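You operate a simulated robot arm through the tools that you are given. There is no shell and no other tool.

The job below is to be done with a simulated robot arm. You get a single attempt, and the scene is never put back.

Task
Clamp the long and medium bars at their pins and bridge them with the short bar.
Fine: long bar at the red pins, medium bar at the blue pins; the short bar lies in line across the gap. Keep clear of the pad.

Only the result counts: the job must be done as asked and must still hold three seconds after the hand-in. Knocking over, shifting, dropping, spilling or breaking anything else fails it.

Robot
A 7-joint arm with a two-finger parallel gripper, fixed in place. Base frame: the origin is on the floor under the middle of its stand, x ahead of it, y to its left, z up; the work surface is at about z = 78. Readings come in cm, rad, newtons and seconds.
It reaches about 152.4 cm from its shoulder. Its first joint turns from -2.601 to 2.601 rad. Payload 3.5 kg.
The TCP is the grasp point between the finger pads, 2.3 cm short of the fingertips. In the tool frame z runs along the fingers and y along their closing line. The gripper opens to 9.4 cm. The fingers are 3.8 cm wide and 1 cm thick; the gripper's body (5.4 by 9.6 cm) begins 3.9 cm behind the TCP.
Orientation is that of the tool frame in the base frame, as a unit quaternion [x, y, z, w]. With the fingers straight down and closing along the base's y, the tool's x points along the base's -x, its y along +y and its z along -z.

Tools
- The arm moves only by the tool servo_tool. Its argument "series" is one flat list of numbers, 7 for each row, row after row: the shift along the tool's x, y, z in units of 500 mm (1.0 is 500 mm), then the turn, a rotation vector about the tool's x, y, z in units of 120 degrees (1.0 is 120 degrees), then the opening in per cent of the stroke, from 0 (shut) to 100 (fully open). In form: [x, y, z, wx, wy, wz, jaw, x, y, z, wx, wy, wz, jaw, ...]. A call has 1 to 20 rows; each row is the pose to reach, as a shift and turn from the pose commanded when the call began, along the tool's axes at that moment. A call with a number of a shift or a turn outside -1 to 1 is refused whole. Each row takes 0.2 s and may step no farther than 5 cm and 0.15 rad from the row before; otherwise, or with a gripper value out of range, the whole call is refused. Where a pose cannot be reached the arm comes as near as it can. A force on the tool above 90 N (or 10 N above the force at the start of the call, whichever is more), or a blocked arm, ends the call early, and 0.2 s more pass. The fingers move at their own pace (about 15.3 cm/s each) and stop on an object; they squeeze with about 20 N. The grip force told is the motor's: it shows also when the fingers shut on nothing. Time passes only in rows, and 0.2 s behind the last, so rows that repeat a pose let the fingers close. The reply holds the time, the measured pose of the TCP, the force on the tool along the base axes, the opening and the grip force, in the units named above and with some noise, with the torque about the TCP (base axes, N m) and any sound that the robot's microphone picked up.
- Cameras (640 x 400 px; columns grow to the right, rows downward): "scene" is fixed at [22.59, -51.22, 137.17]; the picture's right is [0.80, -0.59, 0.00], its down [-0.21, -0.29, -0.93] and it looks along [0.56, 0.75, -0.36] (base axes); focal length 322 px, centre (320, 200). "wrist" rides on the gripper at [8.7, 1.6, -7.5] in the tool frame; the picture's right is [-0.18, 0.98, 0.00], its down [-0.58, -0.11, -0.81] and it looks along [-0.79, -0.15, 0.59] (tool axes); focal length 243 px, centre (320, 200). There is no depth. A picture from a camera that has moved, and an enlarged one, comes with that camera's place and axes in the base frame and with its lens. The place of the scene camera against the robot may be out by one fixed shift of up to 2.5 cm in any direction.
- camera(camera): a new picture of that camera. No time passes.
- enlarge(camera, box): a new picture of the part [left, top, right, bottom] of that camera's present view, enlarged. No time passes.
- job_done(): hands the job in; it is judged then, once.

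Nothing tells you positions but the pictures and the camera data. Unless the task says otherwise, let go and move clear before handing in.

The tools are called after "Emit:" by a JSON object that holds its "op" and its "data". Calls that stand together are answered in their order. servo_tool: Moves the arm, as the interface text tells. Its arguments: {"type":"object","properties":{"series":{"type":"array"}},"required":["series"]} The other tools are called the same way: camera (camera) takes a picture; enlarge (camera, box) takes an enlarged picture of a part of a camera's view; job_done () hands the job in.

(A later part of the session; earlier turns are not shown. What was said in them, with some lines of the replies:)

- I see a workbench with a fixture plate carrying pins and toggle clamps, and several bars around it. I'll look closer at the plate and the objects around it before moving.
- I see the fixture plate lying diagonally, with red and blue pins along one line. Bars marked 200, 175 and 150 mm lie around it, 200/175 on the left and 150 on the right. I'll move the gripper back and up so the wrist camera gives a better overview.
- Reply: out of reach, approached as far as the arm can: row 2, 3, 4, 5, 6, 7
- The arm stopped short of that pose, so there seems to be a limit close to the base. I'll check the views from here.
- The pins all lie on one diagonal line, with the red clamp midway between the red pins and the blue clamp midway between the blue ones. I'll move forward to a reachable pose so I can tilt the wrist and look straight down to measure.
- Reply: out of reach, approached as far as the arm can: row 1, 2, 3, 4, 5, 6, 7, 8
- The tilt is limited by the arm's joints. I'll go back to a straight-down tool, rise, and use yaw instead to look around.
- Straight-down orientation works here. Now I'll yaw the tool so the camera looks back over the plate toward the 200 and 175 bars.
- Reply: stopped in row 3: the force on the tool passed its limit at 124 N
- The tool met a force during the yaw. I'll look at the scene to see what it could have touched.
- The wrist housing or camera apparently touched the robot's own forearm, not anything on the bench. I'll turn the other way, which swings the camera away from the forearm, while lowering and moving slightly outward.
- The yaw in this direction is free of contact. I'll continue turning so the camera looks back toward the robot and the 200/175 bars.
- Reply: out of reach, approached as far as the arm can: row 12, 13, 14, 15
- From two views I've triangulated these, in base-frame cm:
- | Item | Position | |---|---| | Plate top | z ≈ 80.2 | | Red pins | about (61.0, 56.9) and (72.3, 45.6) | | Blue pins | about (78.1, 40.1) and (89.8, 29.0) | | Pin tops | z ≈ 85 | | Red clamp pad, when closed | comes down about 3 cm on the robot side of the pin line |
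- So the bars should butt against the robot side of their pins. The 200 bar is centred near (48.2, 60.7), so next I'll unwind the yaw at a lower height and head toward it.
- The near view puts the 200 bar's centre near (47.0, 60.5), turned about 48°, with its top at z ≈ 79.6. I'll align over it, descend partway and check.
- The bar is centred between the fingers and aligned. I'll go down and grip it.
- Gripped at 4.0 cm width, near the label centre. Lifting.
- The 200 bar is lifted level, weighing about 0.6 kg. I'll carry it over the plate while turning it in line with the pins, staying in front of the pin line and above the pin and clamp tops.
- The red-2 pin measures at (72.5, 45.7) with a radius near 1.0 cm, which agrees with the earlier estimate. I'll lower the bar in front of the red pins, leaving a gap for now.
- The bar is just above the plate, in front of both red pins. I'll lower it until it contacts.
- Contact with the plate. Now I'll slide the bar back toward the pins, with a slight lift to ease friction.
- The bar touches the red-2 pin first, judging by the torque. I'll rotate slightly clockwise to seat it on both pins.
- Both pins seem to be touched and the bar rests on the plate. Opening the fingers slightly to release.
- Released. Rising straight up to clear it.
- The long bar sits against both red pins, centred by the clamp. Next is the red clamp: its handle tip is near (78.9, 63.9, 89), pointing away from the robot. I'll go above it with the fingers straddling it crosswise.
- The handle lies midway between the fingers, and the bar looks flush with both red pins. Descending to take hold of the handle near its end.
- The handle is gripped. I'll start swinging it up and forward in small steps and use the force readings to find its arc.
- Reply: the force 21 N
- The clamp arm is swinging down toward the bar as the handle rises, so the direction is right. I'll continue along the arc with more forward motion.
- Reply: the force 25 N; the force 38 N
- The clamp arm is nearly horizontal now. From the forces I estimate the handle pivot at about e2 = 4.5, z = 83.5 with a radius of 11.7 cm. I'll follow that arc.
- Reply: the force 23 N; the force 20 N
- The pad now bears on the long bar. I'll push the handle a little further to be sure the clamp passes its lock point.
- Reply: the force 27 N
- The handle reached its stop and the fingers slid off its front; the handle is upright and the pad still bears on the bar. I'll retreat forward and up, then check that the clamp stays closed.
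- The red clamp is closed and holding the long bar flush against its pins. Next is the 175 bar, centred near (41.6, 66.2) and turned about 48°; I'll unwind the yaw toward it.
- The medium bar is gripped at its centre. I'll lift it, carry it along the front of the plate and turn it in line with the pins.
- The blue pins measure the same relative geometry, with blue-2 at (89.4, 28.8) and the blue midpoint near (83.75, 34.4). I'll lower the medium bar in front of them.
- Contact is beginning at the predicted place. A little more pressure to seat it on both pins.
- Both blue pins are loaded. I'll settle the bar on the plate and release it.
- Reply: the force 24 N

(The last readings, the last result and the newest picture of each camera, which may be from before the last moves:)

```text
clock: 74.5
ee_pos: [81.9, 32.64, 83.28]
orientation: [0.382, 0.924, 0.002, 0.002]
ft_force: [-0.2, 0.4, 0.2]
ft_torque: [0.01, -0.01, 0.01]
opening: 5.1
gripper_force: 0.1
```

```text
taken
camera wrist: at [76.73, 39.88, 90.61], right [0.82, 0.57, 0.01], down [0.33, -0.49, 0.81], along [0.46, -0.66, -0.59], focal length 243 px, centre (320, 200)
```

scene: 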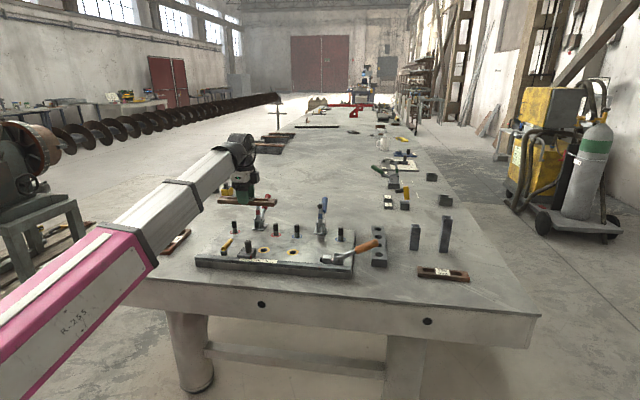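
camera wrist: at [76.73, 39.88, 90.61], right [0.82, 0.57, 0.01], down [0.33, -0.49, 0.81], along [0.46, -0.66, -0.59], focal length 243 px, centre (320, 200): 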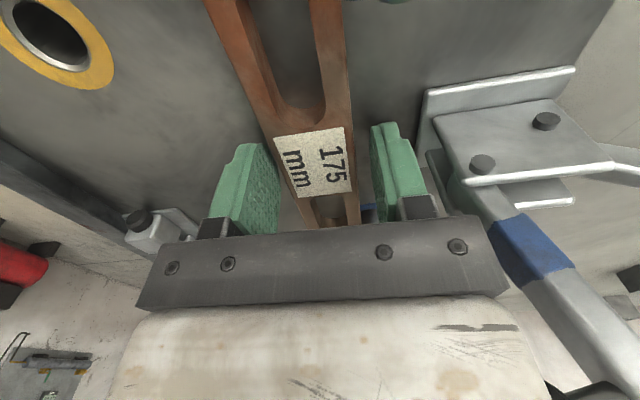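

Released. Now rising and moving over to the blue clamp's handle, by symmetry near (94.7, 45.3).

Emit:
{"op": "servo_tool", "data": {"series": [0, 0, -0.03, 0, 0, 0, 54, 0, 0, -0.1, 0, 0, 0, 54, 0, 0, -0.18, 0, 0, 0, 54, 0, 0, -0.26, 0, 0, 0, 54, 0, 0, -0.34, 0, 0, 0, 54, -0.0001, 0.0276, -0.38, 0, 0, 0.0578, 60, -0.0003, 0.0552, -0.414, 0, 0, 0.1156, 60, -0.0004, 0.0828, -0.414, 0, 0, 0.1735, 60, -0.0006, 0.1103, -0.414, 0, 0, 0.2313, 60, -0.0007, 0.1379, -0.414, 0, 0, 0.2891, 60, -0.0008, 0.1655, -0.414, 0, 0, 0.3469, 60, -0.001, 0.1931, -0.414, 0, 0, 0.4048, 60, -0.0011, 0.2207, -0.414, 0, 0, 0.4626, 60, -0.0012, 0.2483, -0.414, 0, 0, 0.5204, 60, -0.0014, 0.2758, -0.414, 0, 0, 0.5782, 60, -0.0015, 0.3034, -0.414, 0, 0, 0.6361, 60, -0.0017, 0.331, -0.414, 0, 0, 0.6939, 60, -0.0018, 0.3586, -0.414, 0, 0, 0.7517, 60, -0.0018, 0.3586, -0.414, 0, 0, 0.7517, 60]}}

Emit:
{"op": "camera", "data": {"camera": "wrist"}}

Emit:
{"op": "enlarge", "data": {"camera": "scene", "box": [220, 170, 400, 280]}}

```text
clock: 78.5
ee_pos: [94.34, 45.29, 104.08]
orientation: [0.925, 0.381, 0.003, 0.001]
ft_force: [-0.5, 0.0, -0.3]
ft_torque: [-0.01, -0.01, 0.0]
opening: 5.64
gripper_force: 0.0
```

```text
taken
camera wrist: at [101.52, 50.11, 111.47], right [0.56, -0.83, 0.0], down [-0.49, -0.33, 0.8], along [-0.66, -0.45, -0.6], focal length 243 px, centre (320, 200)
```

wrist: 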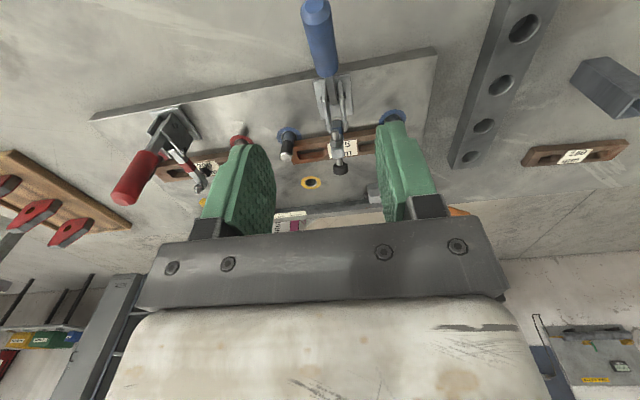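

```text
3.56 times, centred on (310, 225) of scene
camera zoom: at [22.59, -51.22, 137.17], right [0.8, -0.59, 0.0], down [-0.21, -0.29, -0.93], along [0.56, 0.75, -0.36], focal length 1144 px, centre (356, 111)
```

zoom: 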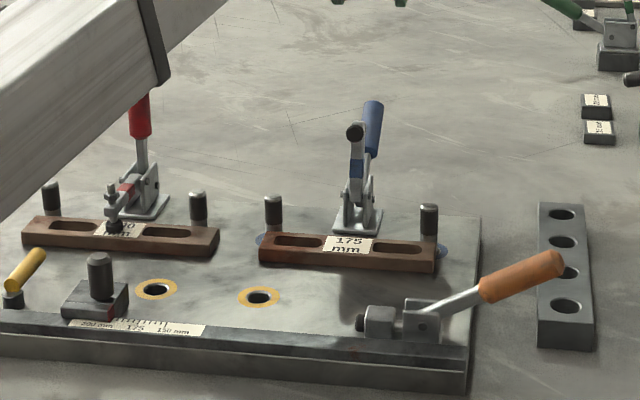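

Emit:
{"op": "enlarge", "data": {"camera": "wrist", "box": [240, 0, 440, 190]}}

```text
2.11 times, centred on (340, 95) of wrist
camera zoom: at [101.52, 50.11, 111.47], right [0.56, -0.83, 0.0], down [-0.49, -0.33, 0.8], along [-0.66, -0.45, -0.6], focal length 511 px, centre (278, 421)
```

zoom: 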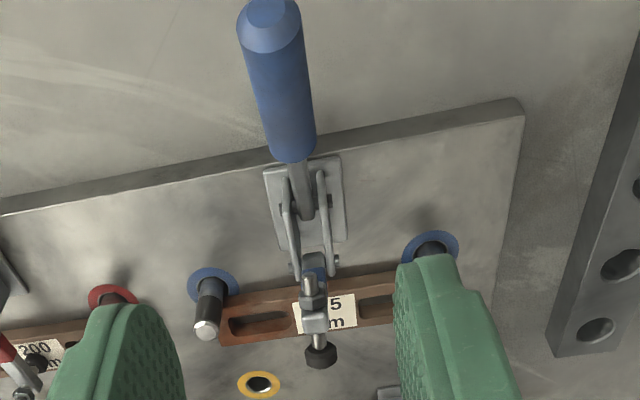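

The medium bar is seated flush too, and the blue handle is centred between the fingers. Descending and gripping the handle.

Emit:
{"op": "servo_tool", "data": {"series": [0, 0.002, 0.07, 0, 0, 0, 60, 0, 0.002, 0.14, 0, 0, 0, 60, 0, 0.002, 0.21, 0, 0, 0, 60, 0, 0.002, 0.27, 0, 0, 0, 60, 0, 0.002, 0.314, 0, 0, 0, 60, 0, 0.002, 0.314, 0, 0, 0, 60]}}

Emit:
{"op": "camera", "data": {"camera": "wrist"}}

```text
clock: 79.9
ee_pos: [94.5, 45.03, 88.31]
orientation: [0.924, 0.382, 0.003, 0.001]
ft_force: [-0.1, -0.7, 0.7]
ft_torque: [-0.01, -0.01, 0.03]
opening: 5.63
gripper_force: 0.0
```

```text
taken
camera wrist: at [101.66, 50.1, 95.73], right [0.56, -0.83, 0.0], down [-0.49, -0.33, 0.8], along [-0.66, -0.45, -0.6], focal length 243 px, centre (320, 200)
```

wrist: 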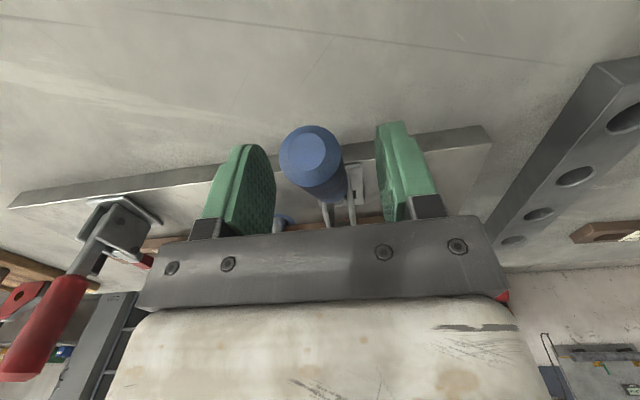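

Emit:
{"op": "servo_tool", "data": {"series": [0, 0.002, 0, 0, 0, 0, 60, 0, 0.002, 0, 0, 0, 0, 30, 0, 0.002, 0, 0, 0, 0, 10, 0, 0.002, 0, 0, 0, 0, 0, 0, 0.002, 0, 0, 0, 0, 0]}}

```text
clock: 81.1
ee_pos: [94.54, 45.06, 88.32]
orientation: [0.924, 0.381, 0.003, 0.0]
ft_force: [-6.4, 5.4, -0.9]
ft_torque: [0.34, 0.28, -0.38]
opening: 2.33
gripper_force: 44.9
```

The blue handle is held. I'll swing it along the arc learned from the red one, with pivot at about e2 = 5, z = 84.2 and radius about 11 cm.

Emit:
{"op": "servo_tool", "data": {"series": [-0.0062, 0, -0.0136, 0, 0, 0, 0, -0.0134, 0, -0.0272, 0, 0, 0, 0, -0.0214, 0, -0.04, 0, 0, 0, 0, -0.0304, 0, -0.0524, 0, 0, 0, 0, -0.0304, 0, -0.0524, 0, 0, 0, 0]}}

Emit:
{"op": "enlarge", "data": {"camera": "scene", "box": [280, 150, 400, 250]}}

```text
clock: 82.3
ee_pos: [93.47, 44.1, 90.89]
orientation: [0.924, 0.382, 0.002, 0.0]
ft_force: [-8.3, 2.2, -20.2]
ft_torque: [1.19, -0.27, -0.77]
opening: 2.38
gripper_force: 45.1
```

```text
4.00 times, centred on (340, 200) of scene
camera zoom: at [22.59, -51.22, 137.17], right [0.8, -0.59, 0.0], down [-0.21, -0.29, -0.93], along [0.56, 0.75, -0.36], focal length 1287 px, centre (240, 200)
```

zoom: 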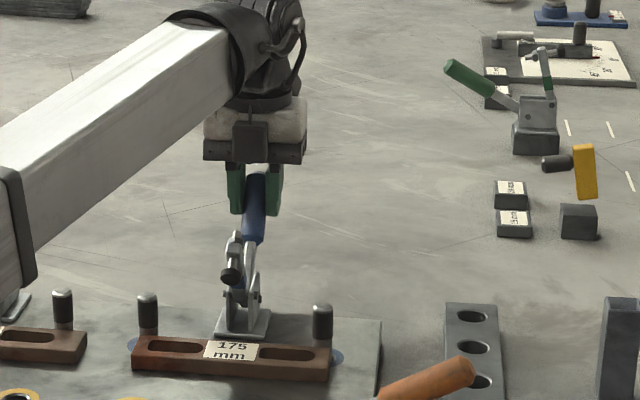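

Emit:
{"op": "servo_tool", "data": {"series": [-0.0102, 0, -0.0114, 0, 0, 0, 0, -0.0208, 0, -0.0222, 0, 0, 0, 0, -0.0323, 0, -0.0324, 0, 0, 0, 0, -0.0444, 0, -0.0416, 0, 0, 0, 0, -0.0444, 0, -0.0416, 0, 0, 0, 0]}}

Emit:
{"op": "enlarge", "data": {"camera": "scene", "box": [280, 150, 400, 250]}}

```text
clock: 83.5
ee_pos: [92.07, 42.56, 93.06]
orientation: [0.924, 0.383, 0.003, 0.001]
ft_force: [3.1, 10.8, -7.1]
ft_torque: [1.45, -0.47, -0.44]
opening: 2.36
gripper_force: 45.1
```

```text
4.00 times, centred on (340, 200) of scene
camera zoom: at [22.59, -51.22, 137.17], right [0.8, -0.59, 0.0], down [-0.21, -0.29, -0.93], along [0.56, 0.75, -0.36], focal length 1287 px, centre (240, 200)
```

zoom: 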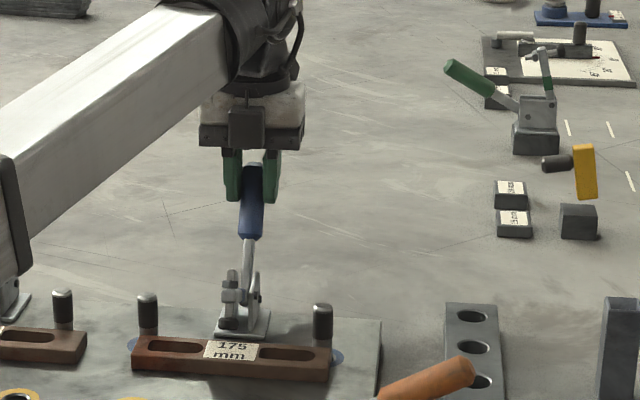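

Emit:
{"op": "servo_tool", "data": {"series": [-0.0122, 0, -0.0094, 0, 0, 0, 0, -0.0254, 0, -0.017, 0, 0, 0, 0, -0.0392, 0, -0.0236, 0, 0, 0, 0, -0.0532, 0, -0.0294, 0, 0, 0, 0, -0.0532, 0, -0.0294, 0, 0, 0, 0]}}

Emit:
{"op": "enlarge", "data": {"camera": "scene", "box": [280, 150, 400, 250]}}

```text
clock: 84.7
ee_pos: [90.2, 40.76, 94.37]
orientation: [0.924, 0.381, 0.004, 0.0]
ft_force: [6.1, 7.6, -6.2]
ft_torque: [1.3, -0.42, -0.18]
opening: 2.37
gripper_force: 45.2
```

```text
4.00 times, centred on (340, 200) of scene
camera zoom: at [22.59, -51.22, 137.17], right [0.8, -0.59, 0.0], down [-0.21, -0.29, -0.93], along [0.56, 0.75, -0.36], focal length 1287 px, centre (240, 200)
```

zoom: 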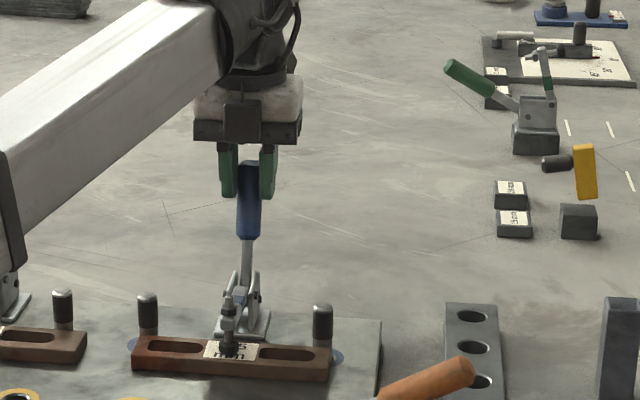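

Emit:
{"op": "servo_tool", "data": {"series": [-0.0146, 0, -0.0048, 0, 0, 0, 0, -0.0294, 0, -0.0084, 0, 0, 0, 0, -0.0446, 0, -0.011, 0, 0, 0, 0, -0.0598, 0, -0.0126, 0, 0, 0, 0, -0.0598, 0, -0.0126, 0, 0, 0, 0]}}

Emit:
{"op": "enlarge", "data": {"camera": "scene", "box": [280, 150, 400, 250]}}

```text
clock: 85.9
ee_pos: [87.87, 38.38, 95.09]
orientation: [0.924, 0.382, 0.003, 0.0]
ft_force: [11.7, 1.9, 6.7]
ft_torque: [1.32, -0.63, -0.28]
opening: 2.36
gripper_force: 44.8
```

```text
4.00 times, centred on (340, 200) of scene
camera zoom: at [22.59, -51.22, 137.17], right [0.8, -0.59, 0.0], down [-0.21, -0.29, -0.93], along [0.56, 0.75, -0.36], focal length 1287 px, centre (240, 200)
```

zoom: 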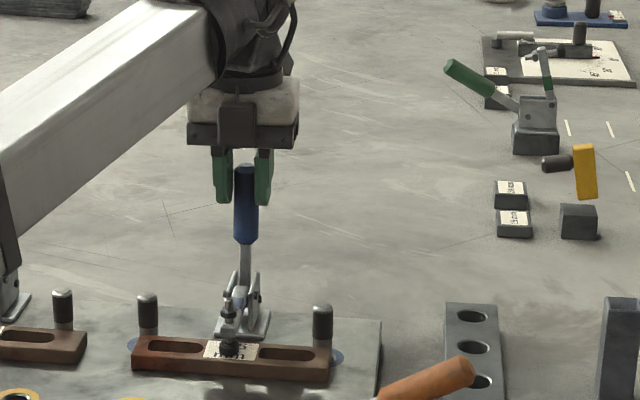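

Emit:
{"op": "servo_tool", "data": {"series": [-0.008, 0, 0, 0, 0, 0, 0, -0.016, 0, 0.0, 0, 0, 0, 0, -0.022, 0, 0.0, 0, 0, 0, 0, -0.022, 0, 0.0, 0, 0, 0, 0]}}

Emit:
{"op": "enlarge", "data": {"camera": "scene", "box": [300, 180, 370, 245]}}

```text
clock: 86.9
ee_pos: [87.15, 37.76, 95.07]
orientation: [0.924, 0.383, 0.004, 0.0]
ft_force: [18.8, 10.9, 9.9]
ft_torque: [0.82, 0.12, -0.15]
opening: 2.35
gripper_force: 45.1
```

```text
6.15 times, centred on (335, 212) of scene
camera zoom: at [22.59, -51.22, 137.17], right [0.8, -0.59, 0.0], down [-0.21, -0.29, -0.93], along [0.56, 0.75, -0.36], focal length 1979 px, centre (228, 123)
```

zoom: 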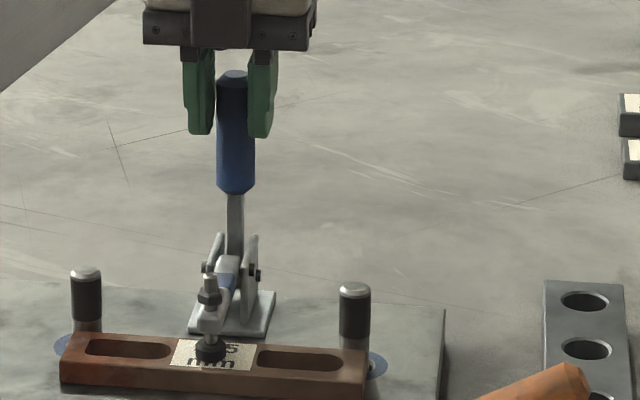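

The handle is against its stop, with resistance rising. I'll open the fingers, rise clear and inspect.

Emit:
{"op": "servo_tool", "data": {"series": [0, 0, 0, 0, 0, 0, 30, 0, 0, 0, 0, 0, 0, 50, 0, 0, 0, 0, 0, 0, 60, 0, 0, -0.05, 0, 0, 0, 60, 0, 0, -0.12, 0, 0, 0, 60, 0, 0, -0.18, 0, 0, 0, 60, 0, 0, -0.2, 0, 0, 0, 60]}}

Emit:
{"op": "enlarge", "data": {"camera": "scene", "box": [220, 170, 380, 270]}}

Emit:
{"op": "camera", "data": {"camera": "wrist"}}

```text
clock: 88.5
ee_pos: [86.99, 37.64, 105.3]
orientation: [0.924, 0.381, 0.004, 0.0]
ft_force: [-0.6, -0.9, 0.6]
ft_torque: [0.02, 0.01, 0.01]
opening: 5.64
gripper_force: 0.1
```

```text
4.00 times, centred on (300, 220) of scene
camera zoom: at [22.59, -51.22, 137.17], right [0.8, -0.59, 0.0], down [-0.21, -0.29, -0.93], along [0.56, 0.75, -0.36], focal length 1287 px, centre (400, 120)
```

zoom: 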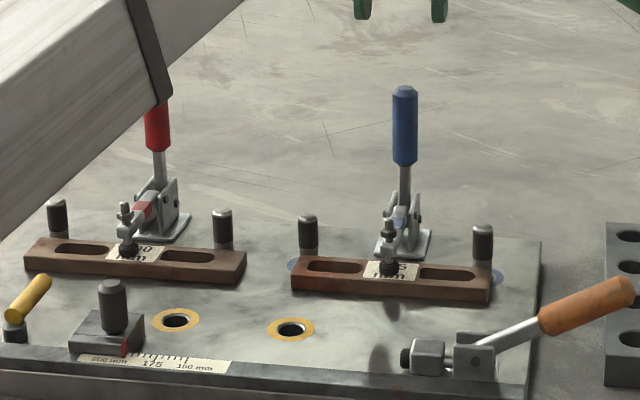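

```text
taken
camera wrist: at [94.16, 42.63, 112.62], right [0.56, -0.83, 0.0], down [-0.49, -0.33, 0.8], along [-0.66, -0.45, -0.6], focal length 243 px, centre (320, 200)
```

wrist: 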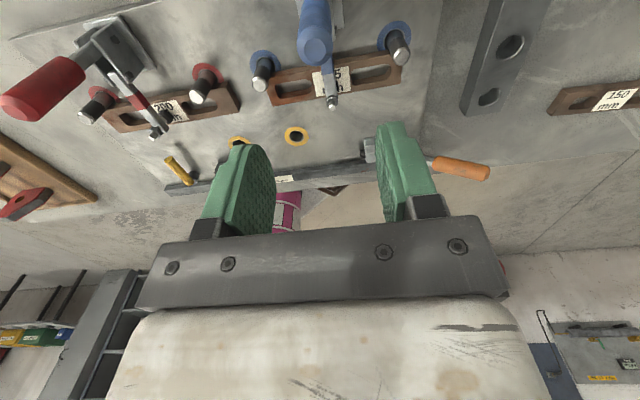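

Both clamps are closed with upright handles and pads on their bars. Now for the short 150 bar, lying near (101, -4) roughly parallel to the pin line; I'll move over there.

Emit:
{"op": "servo_tool", "data": {"series": [-0.0323, 0.0656, 0, 0, 0, -0.0611, 64, -0.0646, 0.1313, 0, 0, 0, -0.1222, 64, -0.0969, 0.1969, 0, 0, 0, -0.1833, 64, -0.1292, 0.2625, 0, 0, 0, -0.2443, 64, -0.1615, 0.3282, 0, 0, 0, -0.3054, 64, -0.1938, 0.3938, 0.01, 0, 0, -0.3665, 64, -0.2261, 0.4594, 0.03, 0, 0, -0.4276, 64, -0.2584, 0.5251, 0.05, 0, 0, -0.4887, 64, -0.2907, 0.5907, 0.07, 0, 0, -0.5498, 64, -0.323, 0.6563, 0.09, 0, 0, -0.6108, 64, -0.3553, 0.722, 0.1, 0, 0, -0.6719, 64, -0.3876, 0.7876, 0.1, 0, 0, -0.733, 64, -0.3876, 0.7876, 0.1, 0, 0, -0.733, 64]}}

Emit:
{"op": "camera", "data": {"camera": "wrist"}}

Emit:
{"op": "camera", "data": {"camera": "scene"}}

```text
clock: 91.3
ee_pos: [101.15, -3.91, 100.45]
orientation: [0.399, 0.917, 0.002, 0.003]
ft_force: [0.6, 0.4, -0.9]
ft_torque: [-0.04, 0.0, 0.0]
opening: 6.02
gripper_force: 0.0
```

```text
taken
camera wrist: at [96.27, 3.52, 107.66], right [0.84, 0.54, 0.01], down [0.31, -0.5, 0.81], along [0.43, -0.68, -0.59], focal length 243 px, centre (320, 200)
```

wrist: 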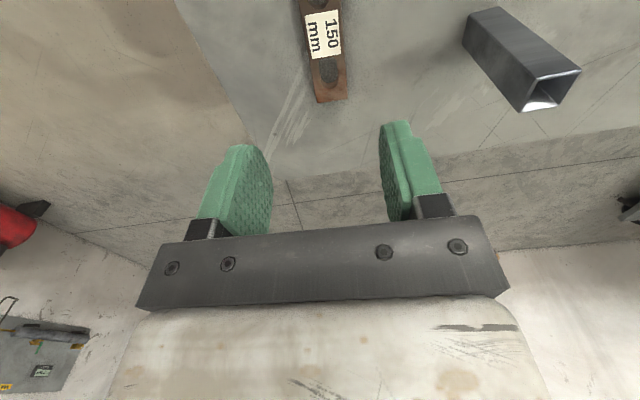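

```text
taken
```

scene: 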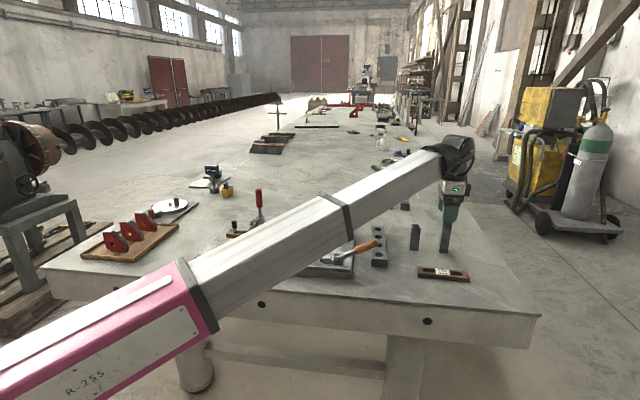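

Emit:
{"op": "enlarge", "data": {"camera": "wrist", "box": [270, 0, 390, 110]}}

```text
3.64 times, centred on (330, 55) of wrist
camera zoom: at [96.27, 3.52, 107.66], right [0.84, 0.54, 0.01], down [0.31, -0.5, 0.81], along [0.43, -0.68, -0.59], focal length 882 px, centre (284, 727)
```

zoom: 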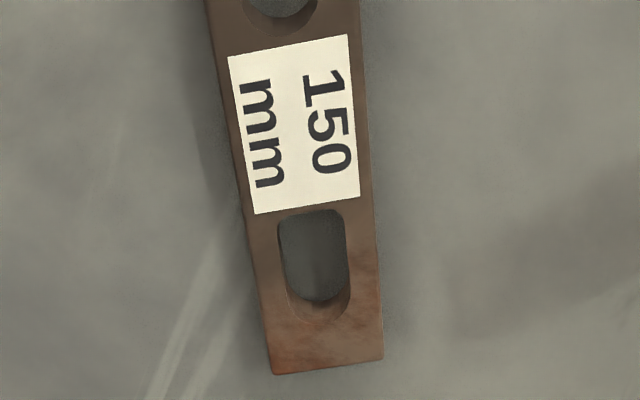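

Emit:
{"op": "servo_tool", "data": {"series": [-0.012, 0.002, 0.07, 0, 0, 0.006, 64, -0.024, 0.0042, 0.14, 0, 0, 0.0117, 64, -0.024, 0.0042, 0.21, 0, 0, 0.0117, 64, -0.024, 0.0042, 0.27, 0, 0, 0.0117, 64, -0.024, 0.0042, 0.308, 0, 0, 0.0117, 64, -0.024, 0.0042, 0.308, 0, 0, 0.0117, 64]}}

Emit:
{"op": "camera", "data": {"camera": "wrist"}}

```text
clock: 92.7
ee_pos: [102.32, -4.63, 84.71]
orientation: [0.41, 0.912, 0.002, 0.003]
ft_force: [0.3, 0.1, -0.3]
ft_torque: [0.0, -0.01, 0.01]
opening: 6.01
gripper_force: 0.0
```

```text
taken
camera wrist: at [97.62, 2.87, 92.1], right [0.86, 0.51, 0.01], down [0.3, -0.51, 0.81], along [0.42, -0.69, -0.59], focal length 243 px, centre (320, 200)
```

wrist: 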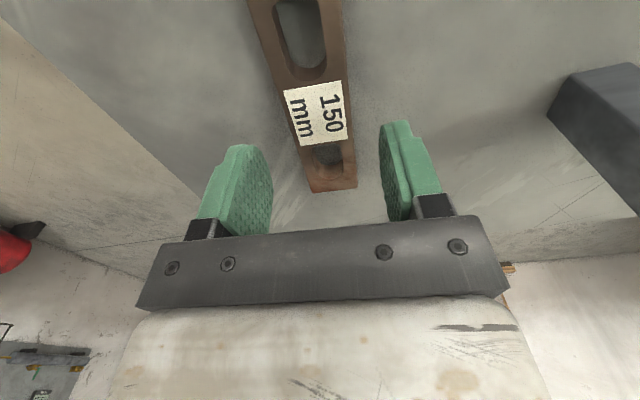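

Emit:
{"op": "servo_tool", "data": {"series": [0, -0.001, 0.04, 0, 0, 0, 64, 0, -0.002, 0.065, 0, 0, 0, 64, 0, -0.002, 0.075, 0, 0, 0, 64, 0, -0.002, 0.075, 0, 0, 0, 64, 0, -0.002, 0.075, 0, 0, 0, 30, 0, -0.002, 0.075, 0, 0, 0, 10, 0, -0.002, 0.075, 0, 0, 0, 0, 0, -0.002, 0.075, 0, 0, 0, 0]}}

Emit:
{"op": "camera", "data": {"camera": "wrist"}}

```text
clock: 94.5
ee_pos: [102.25, -4.72, 80.93]
orientation: [0.411, 0.912, 0.002, 0.003]
ft_force: [-0.3, -1.1, 0.4]
ft_torque: [-0.15, -0.12, -0.04]
opening: 3.99
gripper_force: 20.4
```

```text
taken
camera wrist: at [97.51, 2.87, 88.31], right [0.86, 0.51, 0.01], down [0.3, -0.51, 0.81], along [0.42, -0.69, -0.59], focal length 243 px, centre (320, 200)
```

wrist: 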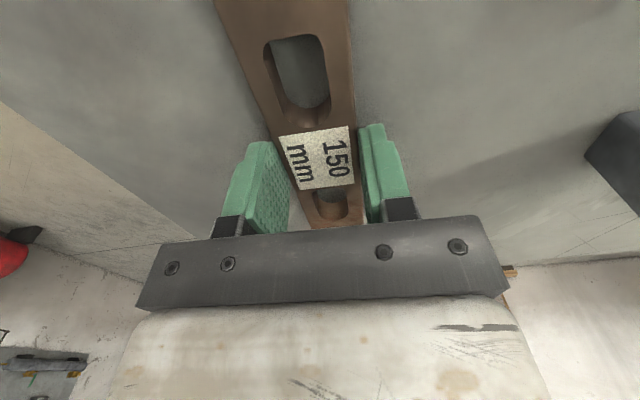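

The short bar is gripped at its centre. I'll lift it and carry it in front of the plate toward the gap between the two clamped bars.

Emit:
{"op": "servo_tool", "data": {"series": [0, 0, -0.04, 0, 0, 0, 0, 0, 0, -0.12, 0, 0, 0, 0, 0, 0, -0.2, 0, 0, 0, 0, 0, 0, -0.28, 0, 0, 0, 0, 0, 0, -0.36, 0, 0, 0, 0, 0, 0, -0.4, 0, 0, 0, 0, 0.08, 0.005, -0.4, 0, 0, -0.005, 0, 0.16, 0.01, -0.4, 0, 0, -0.01, 0, 0.24, 0.015, -0.4, 0, 0, -0.015, 0, 0.32, 0.02, -0.4, 0, 0, -0.02, 0, 0.4, 0.025, -0.4, 0, 0, -0.025, 0, 0.48, 0.03, -0.4, 0, 0, -0.0297, 0, 0.56, 0.035, -0.4, 0, 0, -0.0297, 0, 0.56, 0.035, -0.4, 0, 0, -0.0297, 0]}}

Emit:
{"op": "camera", "data": {"camera": "wrist"}}

```text
clock: 97.5
ee_pos: [84.9, 17.35, 101.02]
orientation: [0.383, 0.924, 0.002, 0.003]
ft_force: [0.5, -0.8, -4.5]
ft_torque: [-0.01, 0.0, -0.02]
opening: 3.99
gripper_force: 19.5
```

```text
taken
camera wrist: at [79.81, 24.66, 108.35], right [0.82, 0.57, 0.01], down [0.33, -0.49, 0.81], along [0.46, -0.66, -0.59], focal length 243 px, centre (320, 200)
```

wrist: 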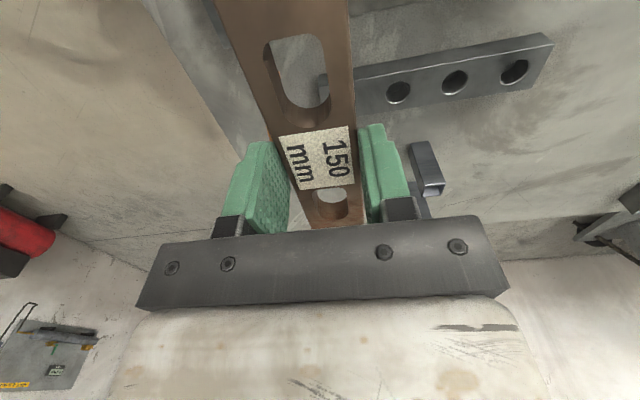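

Emit:
{"op": "servo_tool", "data": {"series": [0.0803, 0.0109, 0, 0, 0, 0, 0, 0.1605, 0.0218, 0, 0, 0, 0, 0, 0.2408, 0.0327, 0, 0, 0, 0, 0, 0.3211, 0.0436, 0, 0, 0, 0, 0, 0.4013, 0.0545, 0, 0, 0, 0, 0, 0.4816, 0.0654, 0, 0, 0, 0, 0, 0.4816, 0.0654, 0, 0, 0, 0, 0]}}

Emit:
{"op": "camera", "data": {"camera": "wrist"}}

Emit:
{"op": "enlarge", "data": {"camera": "scene", "box": [220, 170, 380, 270]}}

```text
clock: 99.1
ee_pos: [70.12, 36.56, 100.96]
orientation: [0.382, 0.924, 0.001, 0.003]
ft_force: [0.3, 0.4, -4.9]
ft_torque: [-0.03, 0.06, 0.0]
opening: 3.99
gripper_force: 19.7
```

```text
taken
camera wrist: at [64.97, 43.85, 108.17], right [0.82, 0.57, 0.01], down [0.33, -0.49, 0.81], along [0.46, -0.66, -0.59], focal length 243 px, centre (320, 200)
```

wrist: 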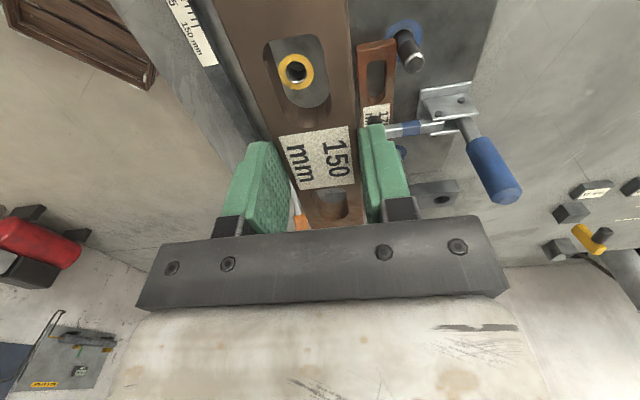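

```text
4.00 times, centred on (300, 220) of scene
camera zoom: at [22.59, -51.22, 137.17], right [0.8, -0.59, 0.0], down [-0.21, -0.29, -0.93], along [0.56, 0.75, -0.36], focal length 1287 px, centre (400, 120)
```

zoom: 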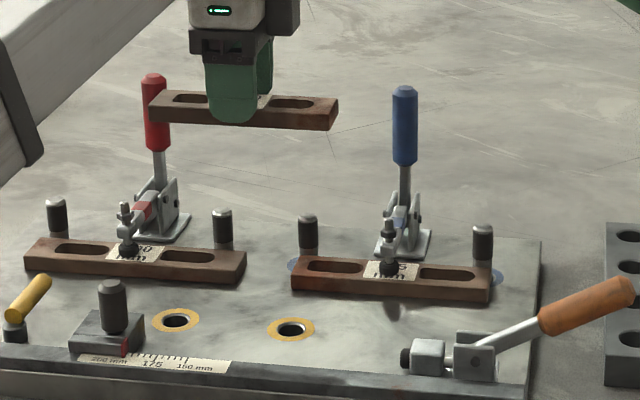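

The gap runs from about e1 = 10.3 to 15.1, centre 12.7. I'll move the short bar over it, in line with the other two, and lower it to just above them.

Emit:
{"op": "servo_tool", "data": {"series": [0, 0.05, 0, 0, 0, 0, 0, -0.001, 0.1, 0.02, 0, 0, 0, 0, -0.001, 0.1, 0.09, 0, 0, 0, 0, -0.001, 0.1, 0.16, 0, 0, 0, 0, -0.001, 0.1, 0.23, 0, 0, 0, 0, -0.001, 0.1, 0.28, 0, 0, 0, 0, -0.001, 0.1, 0.29, 0, 0, 0, 0, -0.001, 0.1, 0.29, 0, 0, 0, 0]}}

Emit:
{"op": "camera", "data": {"camera": "wrist"}}

Emit:
{"op": "enlarge", "data": {"camera": "scene", "box": [240, 190, 350, 260]}}

```text
clock: 100.9
ee_pos: [73.67, 40.2, 86.5]
orientation: [0.383, 0.924, 0.002, 0.003]
ft_force: [-0.1, -0.7, -5.7]
ft_torque: [0.01, 0.05, 0.01]
opening: 3.98
gripper_force: 20.2
```

```text
taken
camera wrist: at [68.59, 47.43, 93.74], right [0.82, 0.57, 0.01], down [0.33, -0.49, 0.81], along [0.46, -0.66, -0.59], focal length 243 px, centre (320, 200)
```

wrist: 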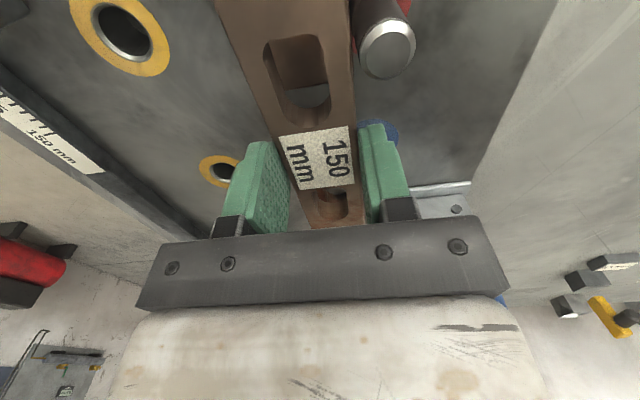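

```text
5.71 times, centred on (295, 225) of scene
camera zoom: at [22.59, -51.22, 137.17], right [0.8, -0.59, 0.0], down [-0.21, -0.29, -0.93], along [0.56, 0.75, -0.36], focal length 1838 px, centre (463, 57)
```

zoom: 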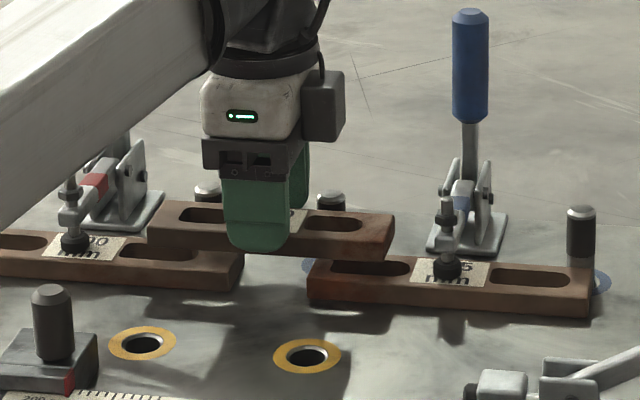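

The overlap looks even on both sides. Lowering gently to contact.

Emit:
{"op": "servo_tool", "data": {"series": [0, 0, 0.01, 0, 0, 0, 0, 0, 0, 0.02, 0, 0, 0, 0, 0, 0, 0.026, 0, 0, 0, 0, 0, 0, 0.026, 0, 0, 0, 0]}}

Emit:
{"op": "servo_tool", "data": {"series": [0, 0, 0.002, 0, 0, 0, 0, 0, 0, 0.002, 0, 0, 0, 0]}}

Emit:
{"op": "servo_tool", "data": {"series": [0, 0, 0.002, 0, 0, 0, 0, 0, 0, 0.002, 0, 0, 0, 0]}}

```text
clock: 101.9
ee_pos: [73.83, 40.18, 85.13]
orientation: [0.383, 0.924, 0.002, 0.003]
ft_force: [-0.2, -0.7, -3.7]
ft_torque: [-0.01, 0.0, -0.01]
opening: 3.99
gripper_force: 20.2
```

```text
clock: 102.5
ee_pos: [73.7, 40.19, 84.94]
orientation: [0.383, 0.924, 0.002, 0.002]
ft_force: [-0.6, -0.3, -1.7]
ft_torque: [-0.01, 0.12, 0.0]
opening: 3.97
gripper_force: 20.4
```

```text
clock: 103.1
ee_pos: [73.8, 40.3, 84.95]
orientation: [0.383, 0.924, 0.003, 0.003]
ft_force: [0.0, 1.3, 16.7]
ft_torque: [-0.11, 0.11, -0.01]
opening: 4.0
gripper_force: 20.0
```

Full contact at the predicted height. Releasing.

Emit:
{"op": "servo_tool", "data": {"series": [0, 0, -0.001, 0, 0, 0, 0, 0, 0, -0.001, 0, 0, 0, 45, 0, 0, -0.001, 0, 0, 0, 54, 0, 0, -0.001, 0, 0, 0, 54]}}

Emit:
{"op": "camera", "data": {"camera": "wrist"}}

Emit:
{"op": "enlarge", "data": {"camera": "scene", "box": [240, 190, 350, 260]}}

```text
clock: 104.1
ee_pos: [73.74, 40.27, 84.91]
orientation: [0.382, 0.924, 0.001, 0.003]
ft_force: [-1.2, 0.4, 0.5]
ft_torque: [-0.03, -0.01, -0.02]
opening: 5.09
gripper_force: 0.0
```

```text
taken
camera wrist: at [68.64, 47.51, 92.26], right [0.82, 0.57, 0.01], down [0.33, -0.49, 0.81], along [0.46, -0.66, -0.59], focal length 243 px, centre (320, 200)
```

wrist: 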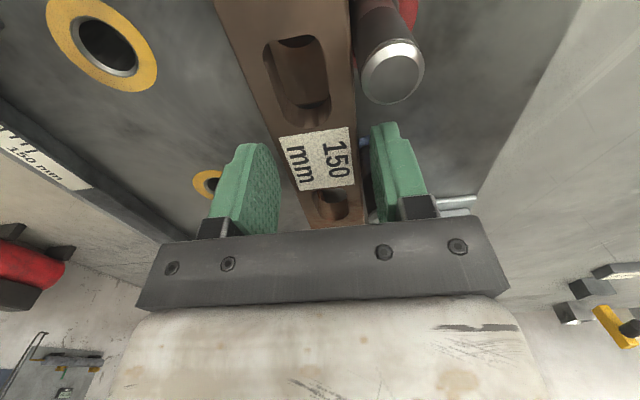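

```text
5.71 times, centred on (295, 225) of scene
camera zoom: at [22.59, -51.22, 137.17], right [0.8, -0.59, 0.0], down [-0.21, -0.29, -0.93], along [0.56, 0.75, -0.36], focal length 1838 px, centre (463, 57)
```

zoom: 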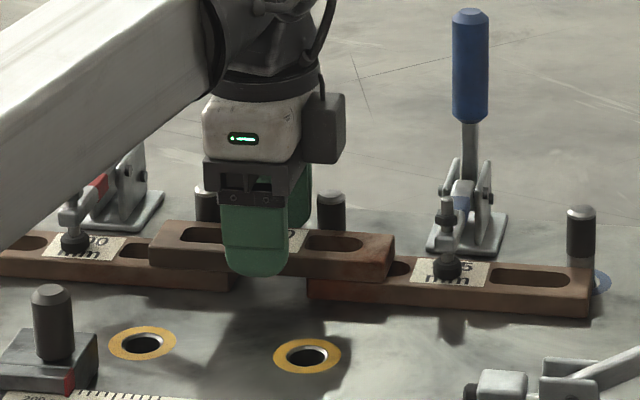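

Rising clear, then I'll inspect the result.

Emit:
{"op": "servo_tool", "data": {"series": [0, 0, -0.02, 0, 0, 0, 54, 0, 0, -0.08, 0, 0, 0, 54, 0, 0, -0.16, 0, 0, 0, 54, 0, 0, -0.24, 0, 0, 0, 54, 0, 0, -0.32, 0, 0, 0, 54, 0, 0, -0.36, 0, 0, 0, 54]}}

Emit:
{"op": "camera", "data": {"camera": "wrist"}}

Emit:
{"op": "enlarge", "data": {"camera": "scene", "box": [220, 170, 380, 270]}}

```text
clock: 105.5
ee_pos: [73.52, 40.1, 102.83]
orientation: [0.383, 0.924, 0.002, 0.002]
ft_force: [0.5, 0.8, -0.5]
ft_torque: [0.03, 0.03, 0.02]
opening: 5.09
gripper_force: 0.0
```

```text
taken
camera wrist: at [68.46, 47.45, 110.22], right [0.82, 0.57, 0.01], down [0.33, -0.49, 0.81], along [0.46, -0.66, -0.59], focal length 243 px, centre (320, 200)
```

wrist: 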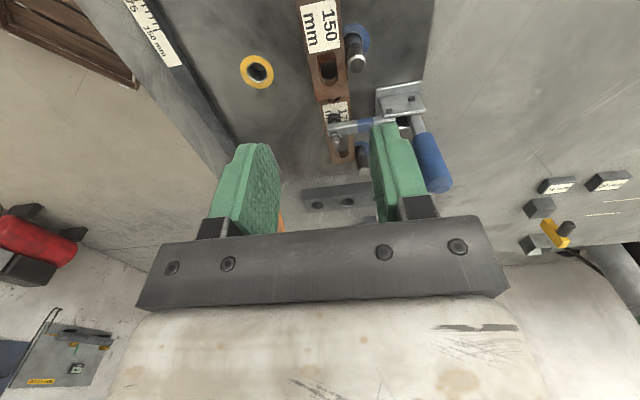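

```text
4.00 times, centred on (300, 220) of scene
camera zoom: at [22.59, -51.22, 137.17], right [0.8, -0.59, 0.0], down [-0.21, -0.29, -0.93], along [0.56, 0.75, -0.36], focal length 1287 px, centre (400, 120)
```

zoom: 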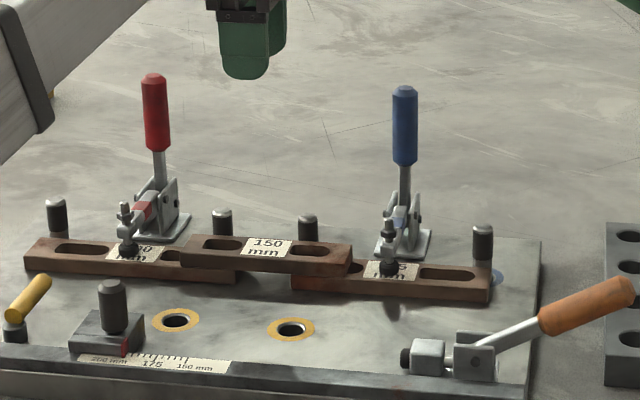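

The bridge is in place. I'll move behind the plate for one look-back view to verify contact, alignment and clamp state.

Emit:
{"op": "servo_tool", "data": {"series": [0, 0.0283, -0.03, 0, 0, 0.0618, 54, 0, 0.0567, -0.06, 0, 0, 0.1237, 54, 0, 0.085, -0.06, 0, 0, 0.1855, 54, 0, 0.1133, -0.06, 0, 0, 0.2473, 54, 0, 0.1417, -0.06, 0, 0, 0.3092, 54, 0, 0.17, -0.06, 0, 0, 0.371, 54, 0, 0.1983, -0.06, 0, 0, 0.4328, 54, 0, 0.2267, -0.06, 0, 0, 0.4947, 54, 0, 0.255, -0.06, 0, 0, 0.5565, 54, 0, 0.2833, -0.06, 0, 0, 0.6183, 54, 0, 0.3117, -0.06, 0, 0, 0.6802, 54, 0, 0.34, -0.06, 0, 0, 0.735, 54, 0, 0.34, -0.06, 0, 0, 0.735, 54]}}

Emit:
{"op": "camera", "data": {"camera": "wrist"}}

Emit:
{"op": "enlarge", "data": {"camera": "wrist", "box": [180, 60, 460, 220]}}

Emit:
{"op": "camera", "data": {"camera": "scene"}}

```text
clock: 108.3
ee_pos: [85.68, 52.23, 106.07]
orientation: [0.918, 0.397, 0.003, 0.001]
ft_force: [0.3, -0.1, 0.7]
ft_torque: [-0.04, -0.02, 0.02]
opening: 5.1
gripper_force: 0.2
```

```text
taken
camera wrist: at [92.63, 57.43, 113.33], right [0.59, -0.81, 0.0], down [-0.48, -0.35, 0.8], along [-0.65, -0.47, -0.6], focal length 243 px, centre (320, 200)
```

wrist: 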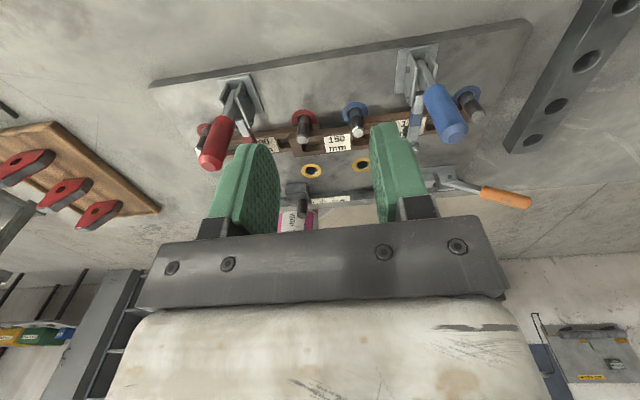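

```text
2.29 times, centred on (320, 140) of wrist
camera zoom: at [92.63, 57.43, 113.33], right [0.59, -0.81, 0.0], down [-0.48, -0.35, 0.8], along [-0.65, -0.47, -0.6], focal length 555 px, centre (320, 337)
```

zoom: 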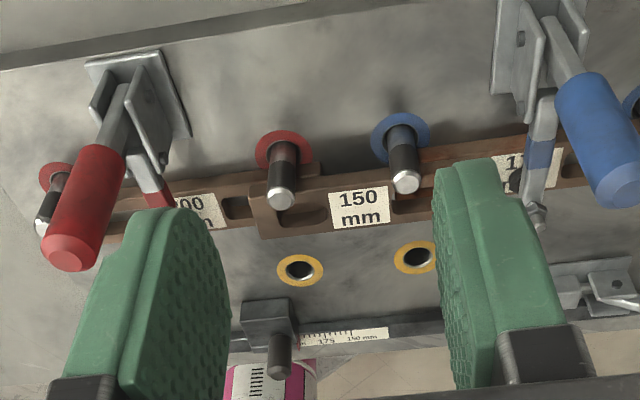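

```text
taken
```

scene: 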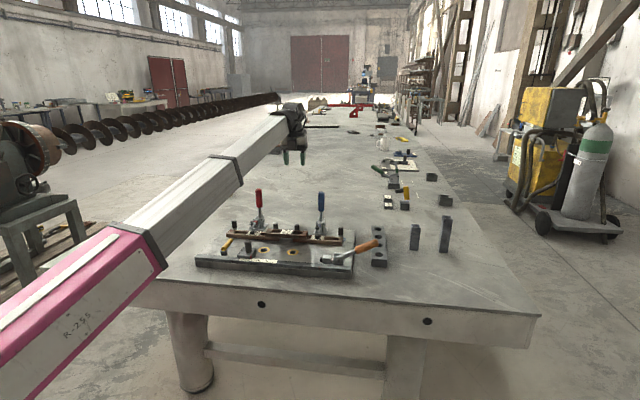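

From behind, everything looks seated: long and medium bars are against their pins, and the short bar lies in line on top, clear of both pads. To be sure the clamps are fully home, I'll check each handle by pushing it gently toward the closed side, starting with blue.

Emit:
{"op": "servo_tool", "data": {"series": [-0.0127, 0.0183, 0, 0, 0, -0.0613, 74, -0.0253, 0.0366, 0, 0, 0, -0.1225, 74, -0.038, 0.0549, 0, 0, 0, -0.1838, 74, -0.0507, 0.0732, 0, 0, 0, -0.245, 74, -0.0633, 0.0915, 0, 0, 0, -0.3063, 74, -0.076, 0.1098, 0, 0, 0, -0.3675, 74, -0.0887, 0.1281, 0, 0, 0, -0.4288, 74, -0.1013, 0.1464, 0, 0, 0, -0.49, 74, -0.114, 0.1647, 0, 0, 0, -0.5513, 74, -0.1267, 0.183, 0, 0, 0, -0.6125, 74, -0.1393, 0.2013, 0, 0, 0, -0.6738, 74, -0.152, 0.2196, 0, 0, 0, -0.735, 74, -0.152, 0.2196, 0, 0, 0, -0.735, 74]}}

Emit:
{"op": "camera", "data": {"camera": "wrist"}}

Emit:
{"op": "enlarge", "data": {"camera": "scene", "box": [240, 150, 400, 260]}}

```text
clock: 111.1
ee_pos: [88.54, 39.34, 105.96]
orientation: [0.381, 0.924, 0.003, 0.003]
ft_force: [-1.0, 0.9, -0.7]
ft_torque: [0.0, -0.03, 0.0]
opening: 6.97
gripper_force: 0.1
```

```text
taken
camera wrist: at [83.3, 46.51, 113.24], right [0.82, 0.57, 0.01], down [0.33, -0.49, 0.81], along [0.46, -0.66, -0.59], focal length 243 px, centre (320, 200)
```

wrist: 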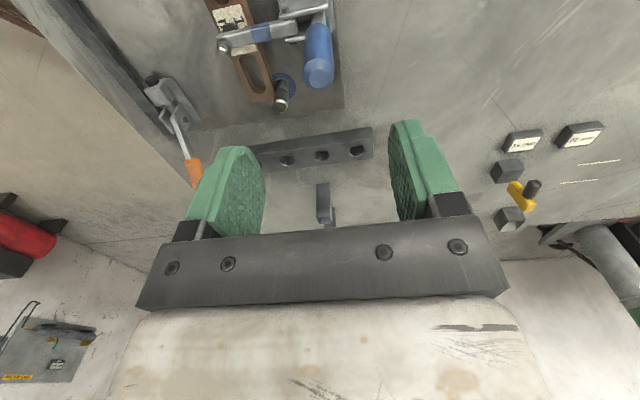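

```text
3.64 times, centred on (320, 205) of scene
camera zoom: at [22.59, -51.22, 137.17], right [0.8, -0.59, 0.0], down [-0.21, -0.29, -0.93], along [0.56, 0.75, -0.36], focal length 1170 px, centre (320, 182)
```

zoom: 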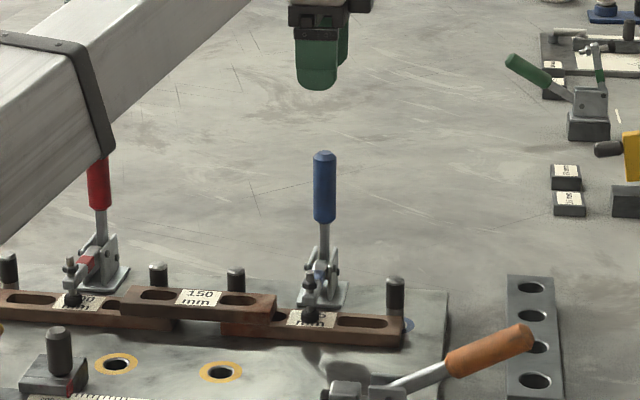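

Emit:
{"op": "enlarge", "data": {"camera": "wrist", "box": [190, 0, 380, 120]}}

```text
3.33 times, centred on (285, 60) of wrist
camera zoom: at [83.3, 46.51, 113.24], right [0.82, 0.57, 0.01], down [0.33, -0.49, 0.81], along [0.46, -0.66, -0.59], focal length 809 px, centre (437, 667)
```

zoom: 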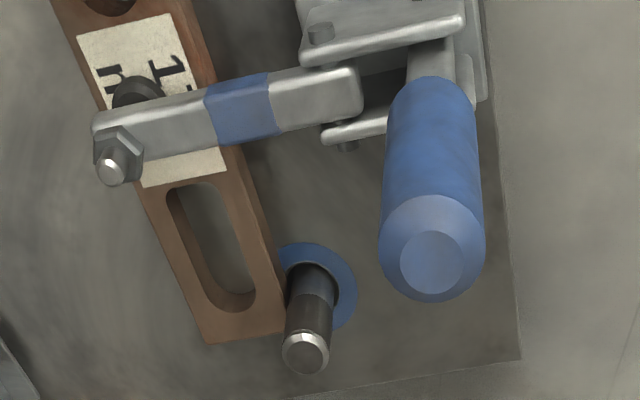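

The blue handle is exactly upright in this side view, and the bar touches its pin. I'll check the red one from the same relative viewpoint.

Emit:
{"op": "servo_tool", "data": {"series": [0.08, 0, 0, 0, 0, 0, 74, 0.16, 0, 0, 0, 0, 0, 74, 0.24, 0, 0, 0, 0, 0, 74, 0.32, 0, 0, 0, 0, 0, 74, 0.4, 0, 0, 0, 0, 0, 74, 0.48, 0, 0, 0, 0, 0, 74, 0.48, 0, 0, 0, 0, 0, 74]}}

Emit:
{"op": "enlarge", "data": {"camera": "wrist", "box": [190, 0, 380, 120]}}

Emit:
{"op": "camera", "data": {"camera": "wrist"}}

```text
clock: 112.7
ee_pos: [71.36, 56.33, 105.7]
orientation: [0.383, 0.924, 0.001, 0.002]
ft_force: [0.2, 0.3, -0.6]
ft_torque: [0.01, -0.03, 0.03]
opening: 6.95
gripper_force: 0.0
```

```text
3.33 times, centred on (285, 60) of wrist
camera zoom: at [66.26, 63.53, 113.03], right [0.82, 0.57, 0.01], down [0.33, -0.49, 0.81], along [0.46, -0.66, -0.59], focal length 809 px, centre (437, 667)
```

zoom: 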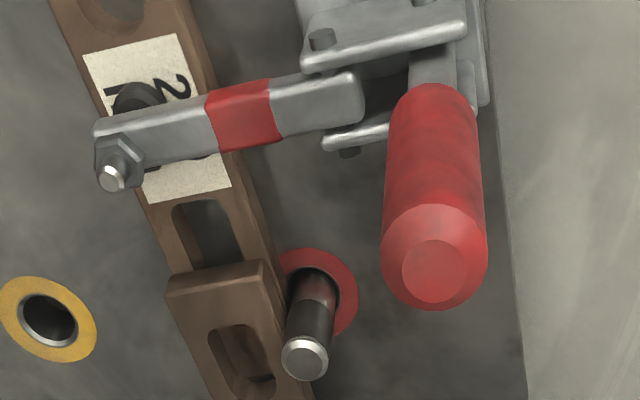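

```text
taken
camera wrist: at [66.26, 63.53, 113.03], right [0.82, 0.57, 0.01], down [0.33, -0.49, 0.81], along [0.46, -0.66, -0.59], focal length 243 px, centre (320, 200)
```

wrist: 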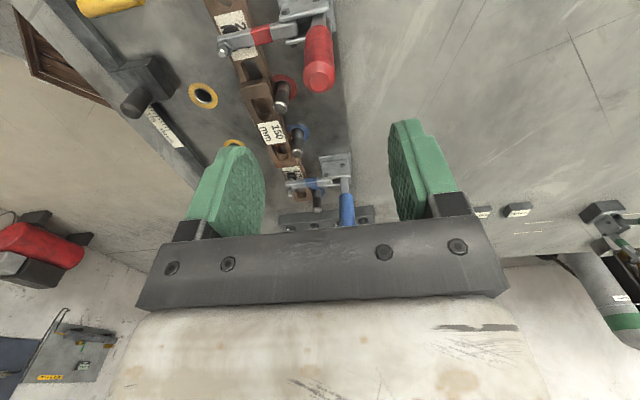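

Both clamps are in the same fully closed state: handle upright, arm level, pad on the bar. The short bar is aligned and clear of the pads. I'll move the arm well clear and take a final look.

Emit:
{"op": "servo_tool", "data": {"series": [0.07, 0, 0, 0, 0, 0, 74, 0.14, 0, 0, 0, 0, 0, 74, 0.21, 0, 0, 0, 0, 0, 74, 0.28, 0, 0, 0, 0, 0, 74, 0.28, 0, 0, 0, 0, 0, 74]}}

Emit:
{"op": "camera", "data": {"camera": "scene"}}

Emit:
{"op": "enlarge", "data": {"camera": "scene", "box": [200, 170, 380, 280]}}

Emit:
{"op": "camera", "data": {"camera": "wrist"}}

```text
clock: 113.9
ee_pos: [61.41, 66.2, 105.83]
orientation: [0.382, 0.924, 0.001, 0.002]
ft_force: [0.3, -0.3, 0.2]
ft_torque: [0.0, 0.0, 0.02]
opening: 6.97
gripper_force: 0.1
```

```text
taken
```

scene: 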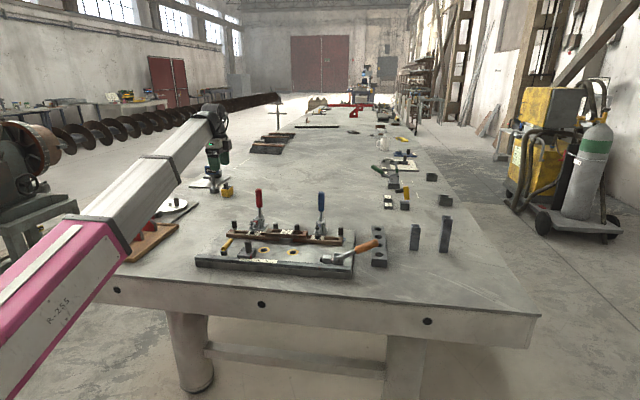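

```text
3.56 times, centred on (290, 225) of scene
camera zoom: at [22.59, -51.22, 137.17], right [0.8, -0.59, 0.0], down [-0.21, -0.29, -0.93], along [0.56, 0.75, -0.36], focal length 1144 px, centre (427, 111)
```

zoom: 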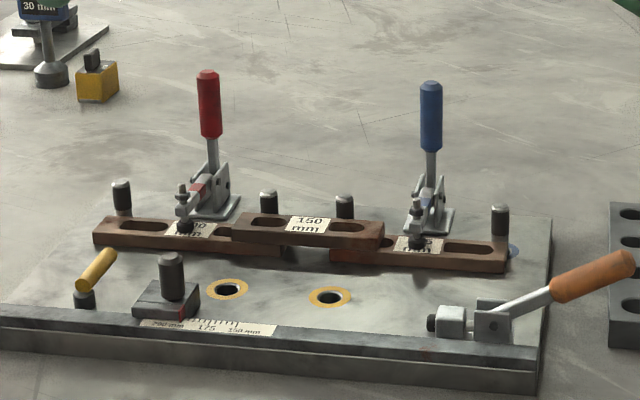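

```text
taken
camera wrist: at [56.4, 73.45, 113.08], right [0.82, 0.57, 0.01], down [0.33, -0.49, 0.81], along [0.46, -0.66, -0.59], focal length 243 px, centre (320, 200)
```

wrist: 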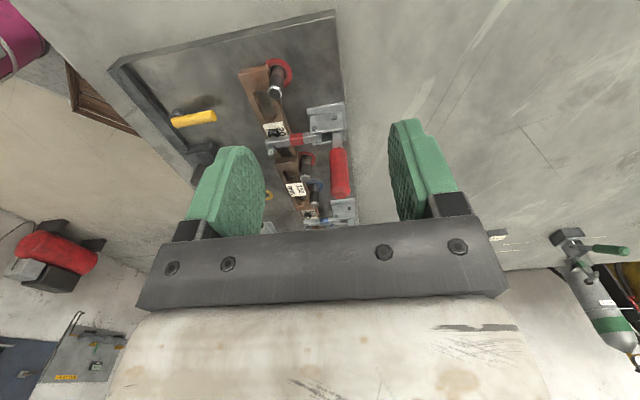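

The long bar is clamped at the red pins and the medium bar at the blue pins. The short bar lies in line across the gap, clear of the clamp pads, and nothing else has moved. The arm is open and clear, so I'm handing the job in.

Emit:
{"op": "job_done", "data": {}}

```text
The job is handed in.
```

The long (200 mm) bar is clamped against the red pins and the medium (175 mm) bar against the blue pins. The short (150 mm) bar lies across the gap on top of both. I've handed the job in; no verdict has come back.

- **Clamped bars:** each sits flush against both of its pins. In the last close-up views both clamp handles stood fully upright, with the pads pressing on the bars.
- **Short bar:** it overlaps each bar by about 5 cm and is in line with them to within about 2 mm.
- **The pad:** I took "the pad" to mean the clamps' rubber pads. By my estimate the short bar is at least 2.5 cm clear of both.
- **Clamp locking:** I did not push the handles again to test the lock. They have held their positions since I closed them.
- **Contact during the job:** early on, the gripper housing seems to have touched the robot's own forearm while turning, which stopped the arm. It touched nothing on the bench then, and the final pictures show nothing else moved.
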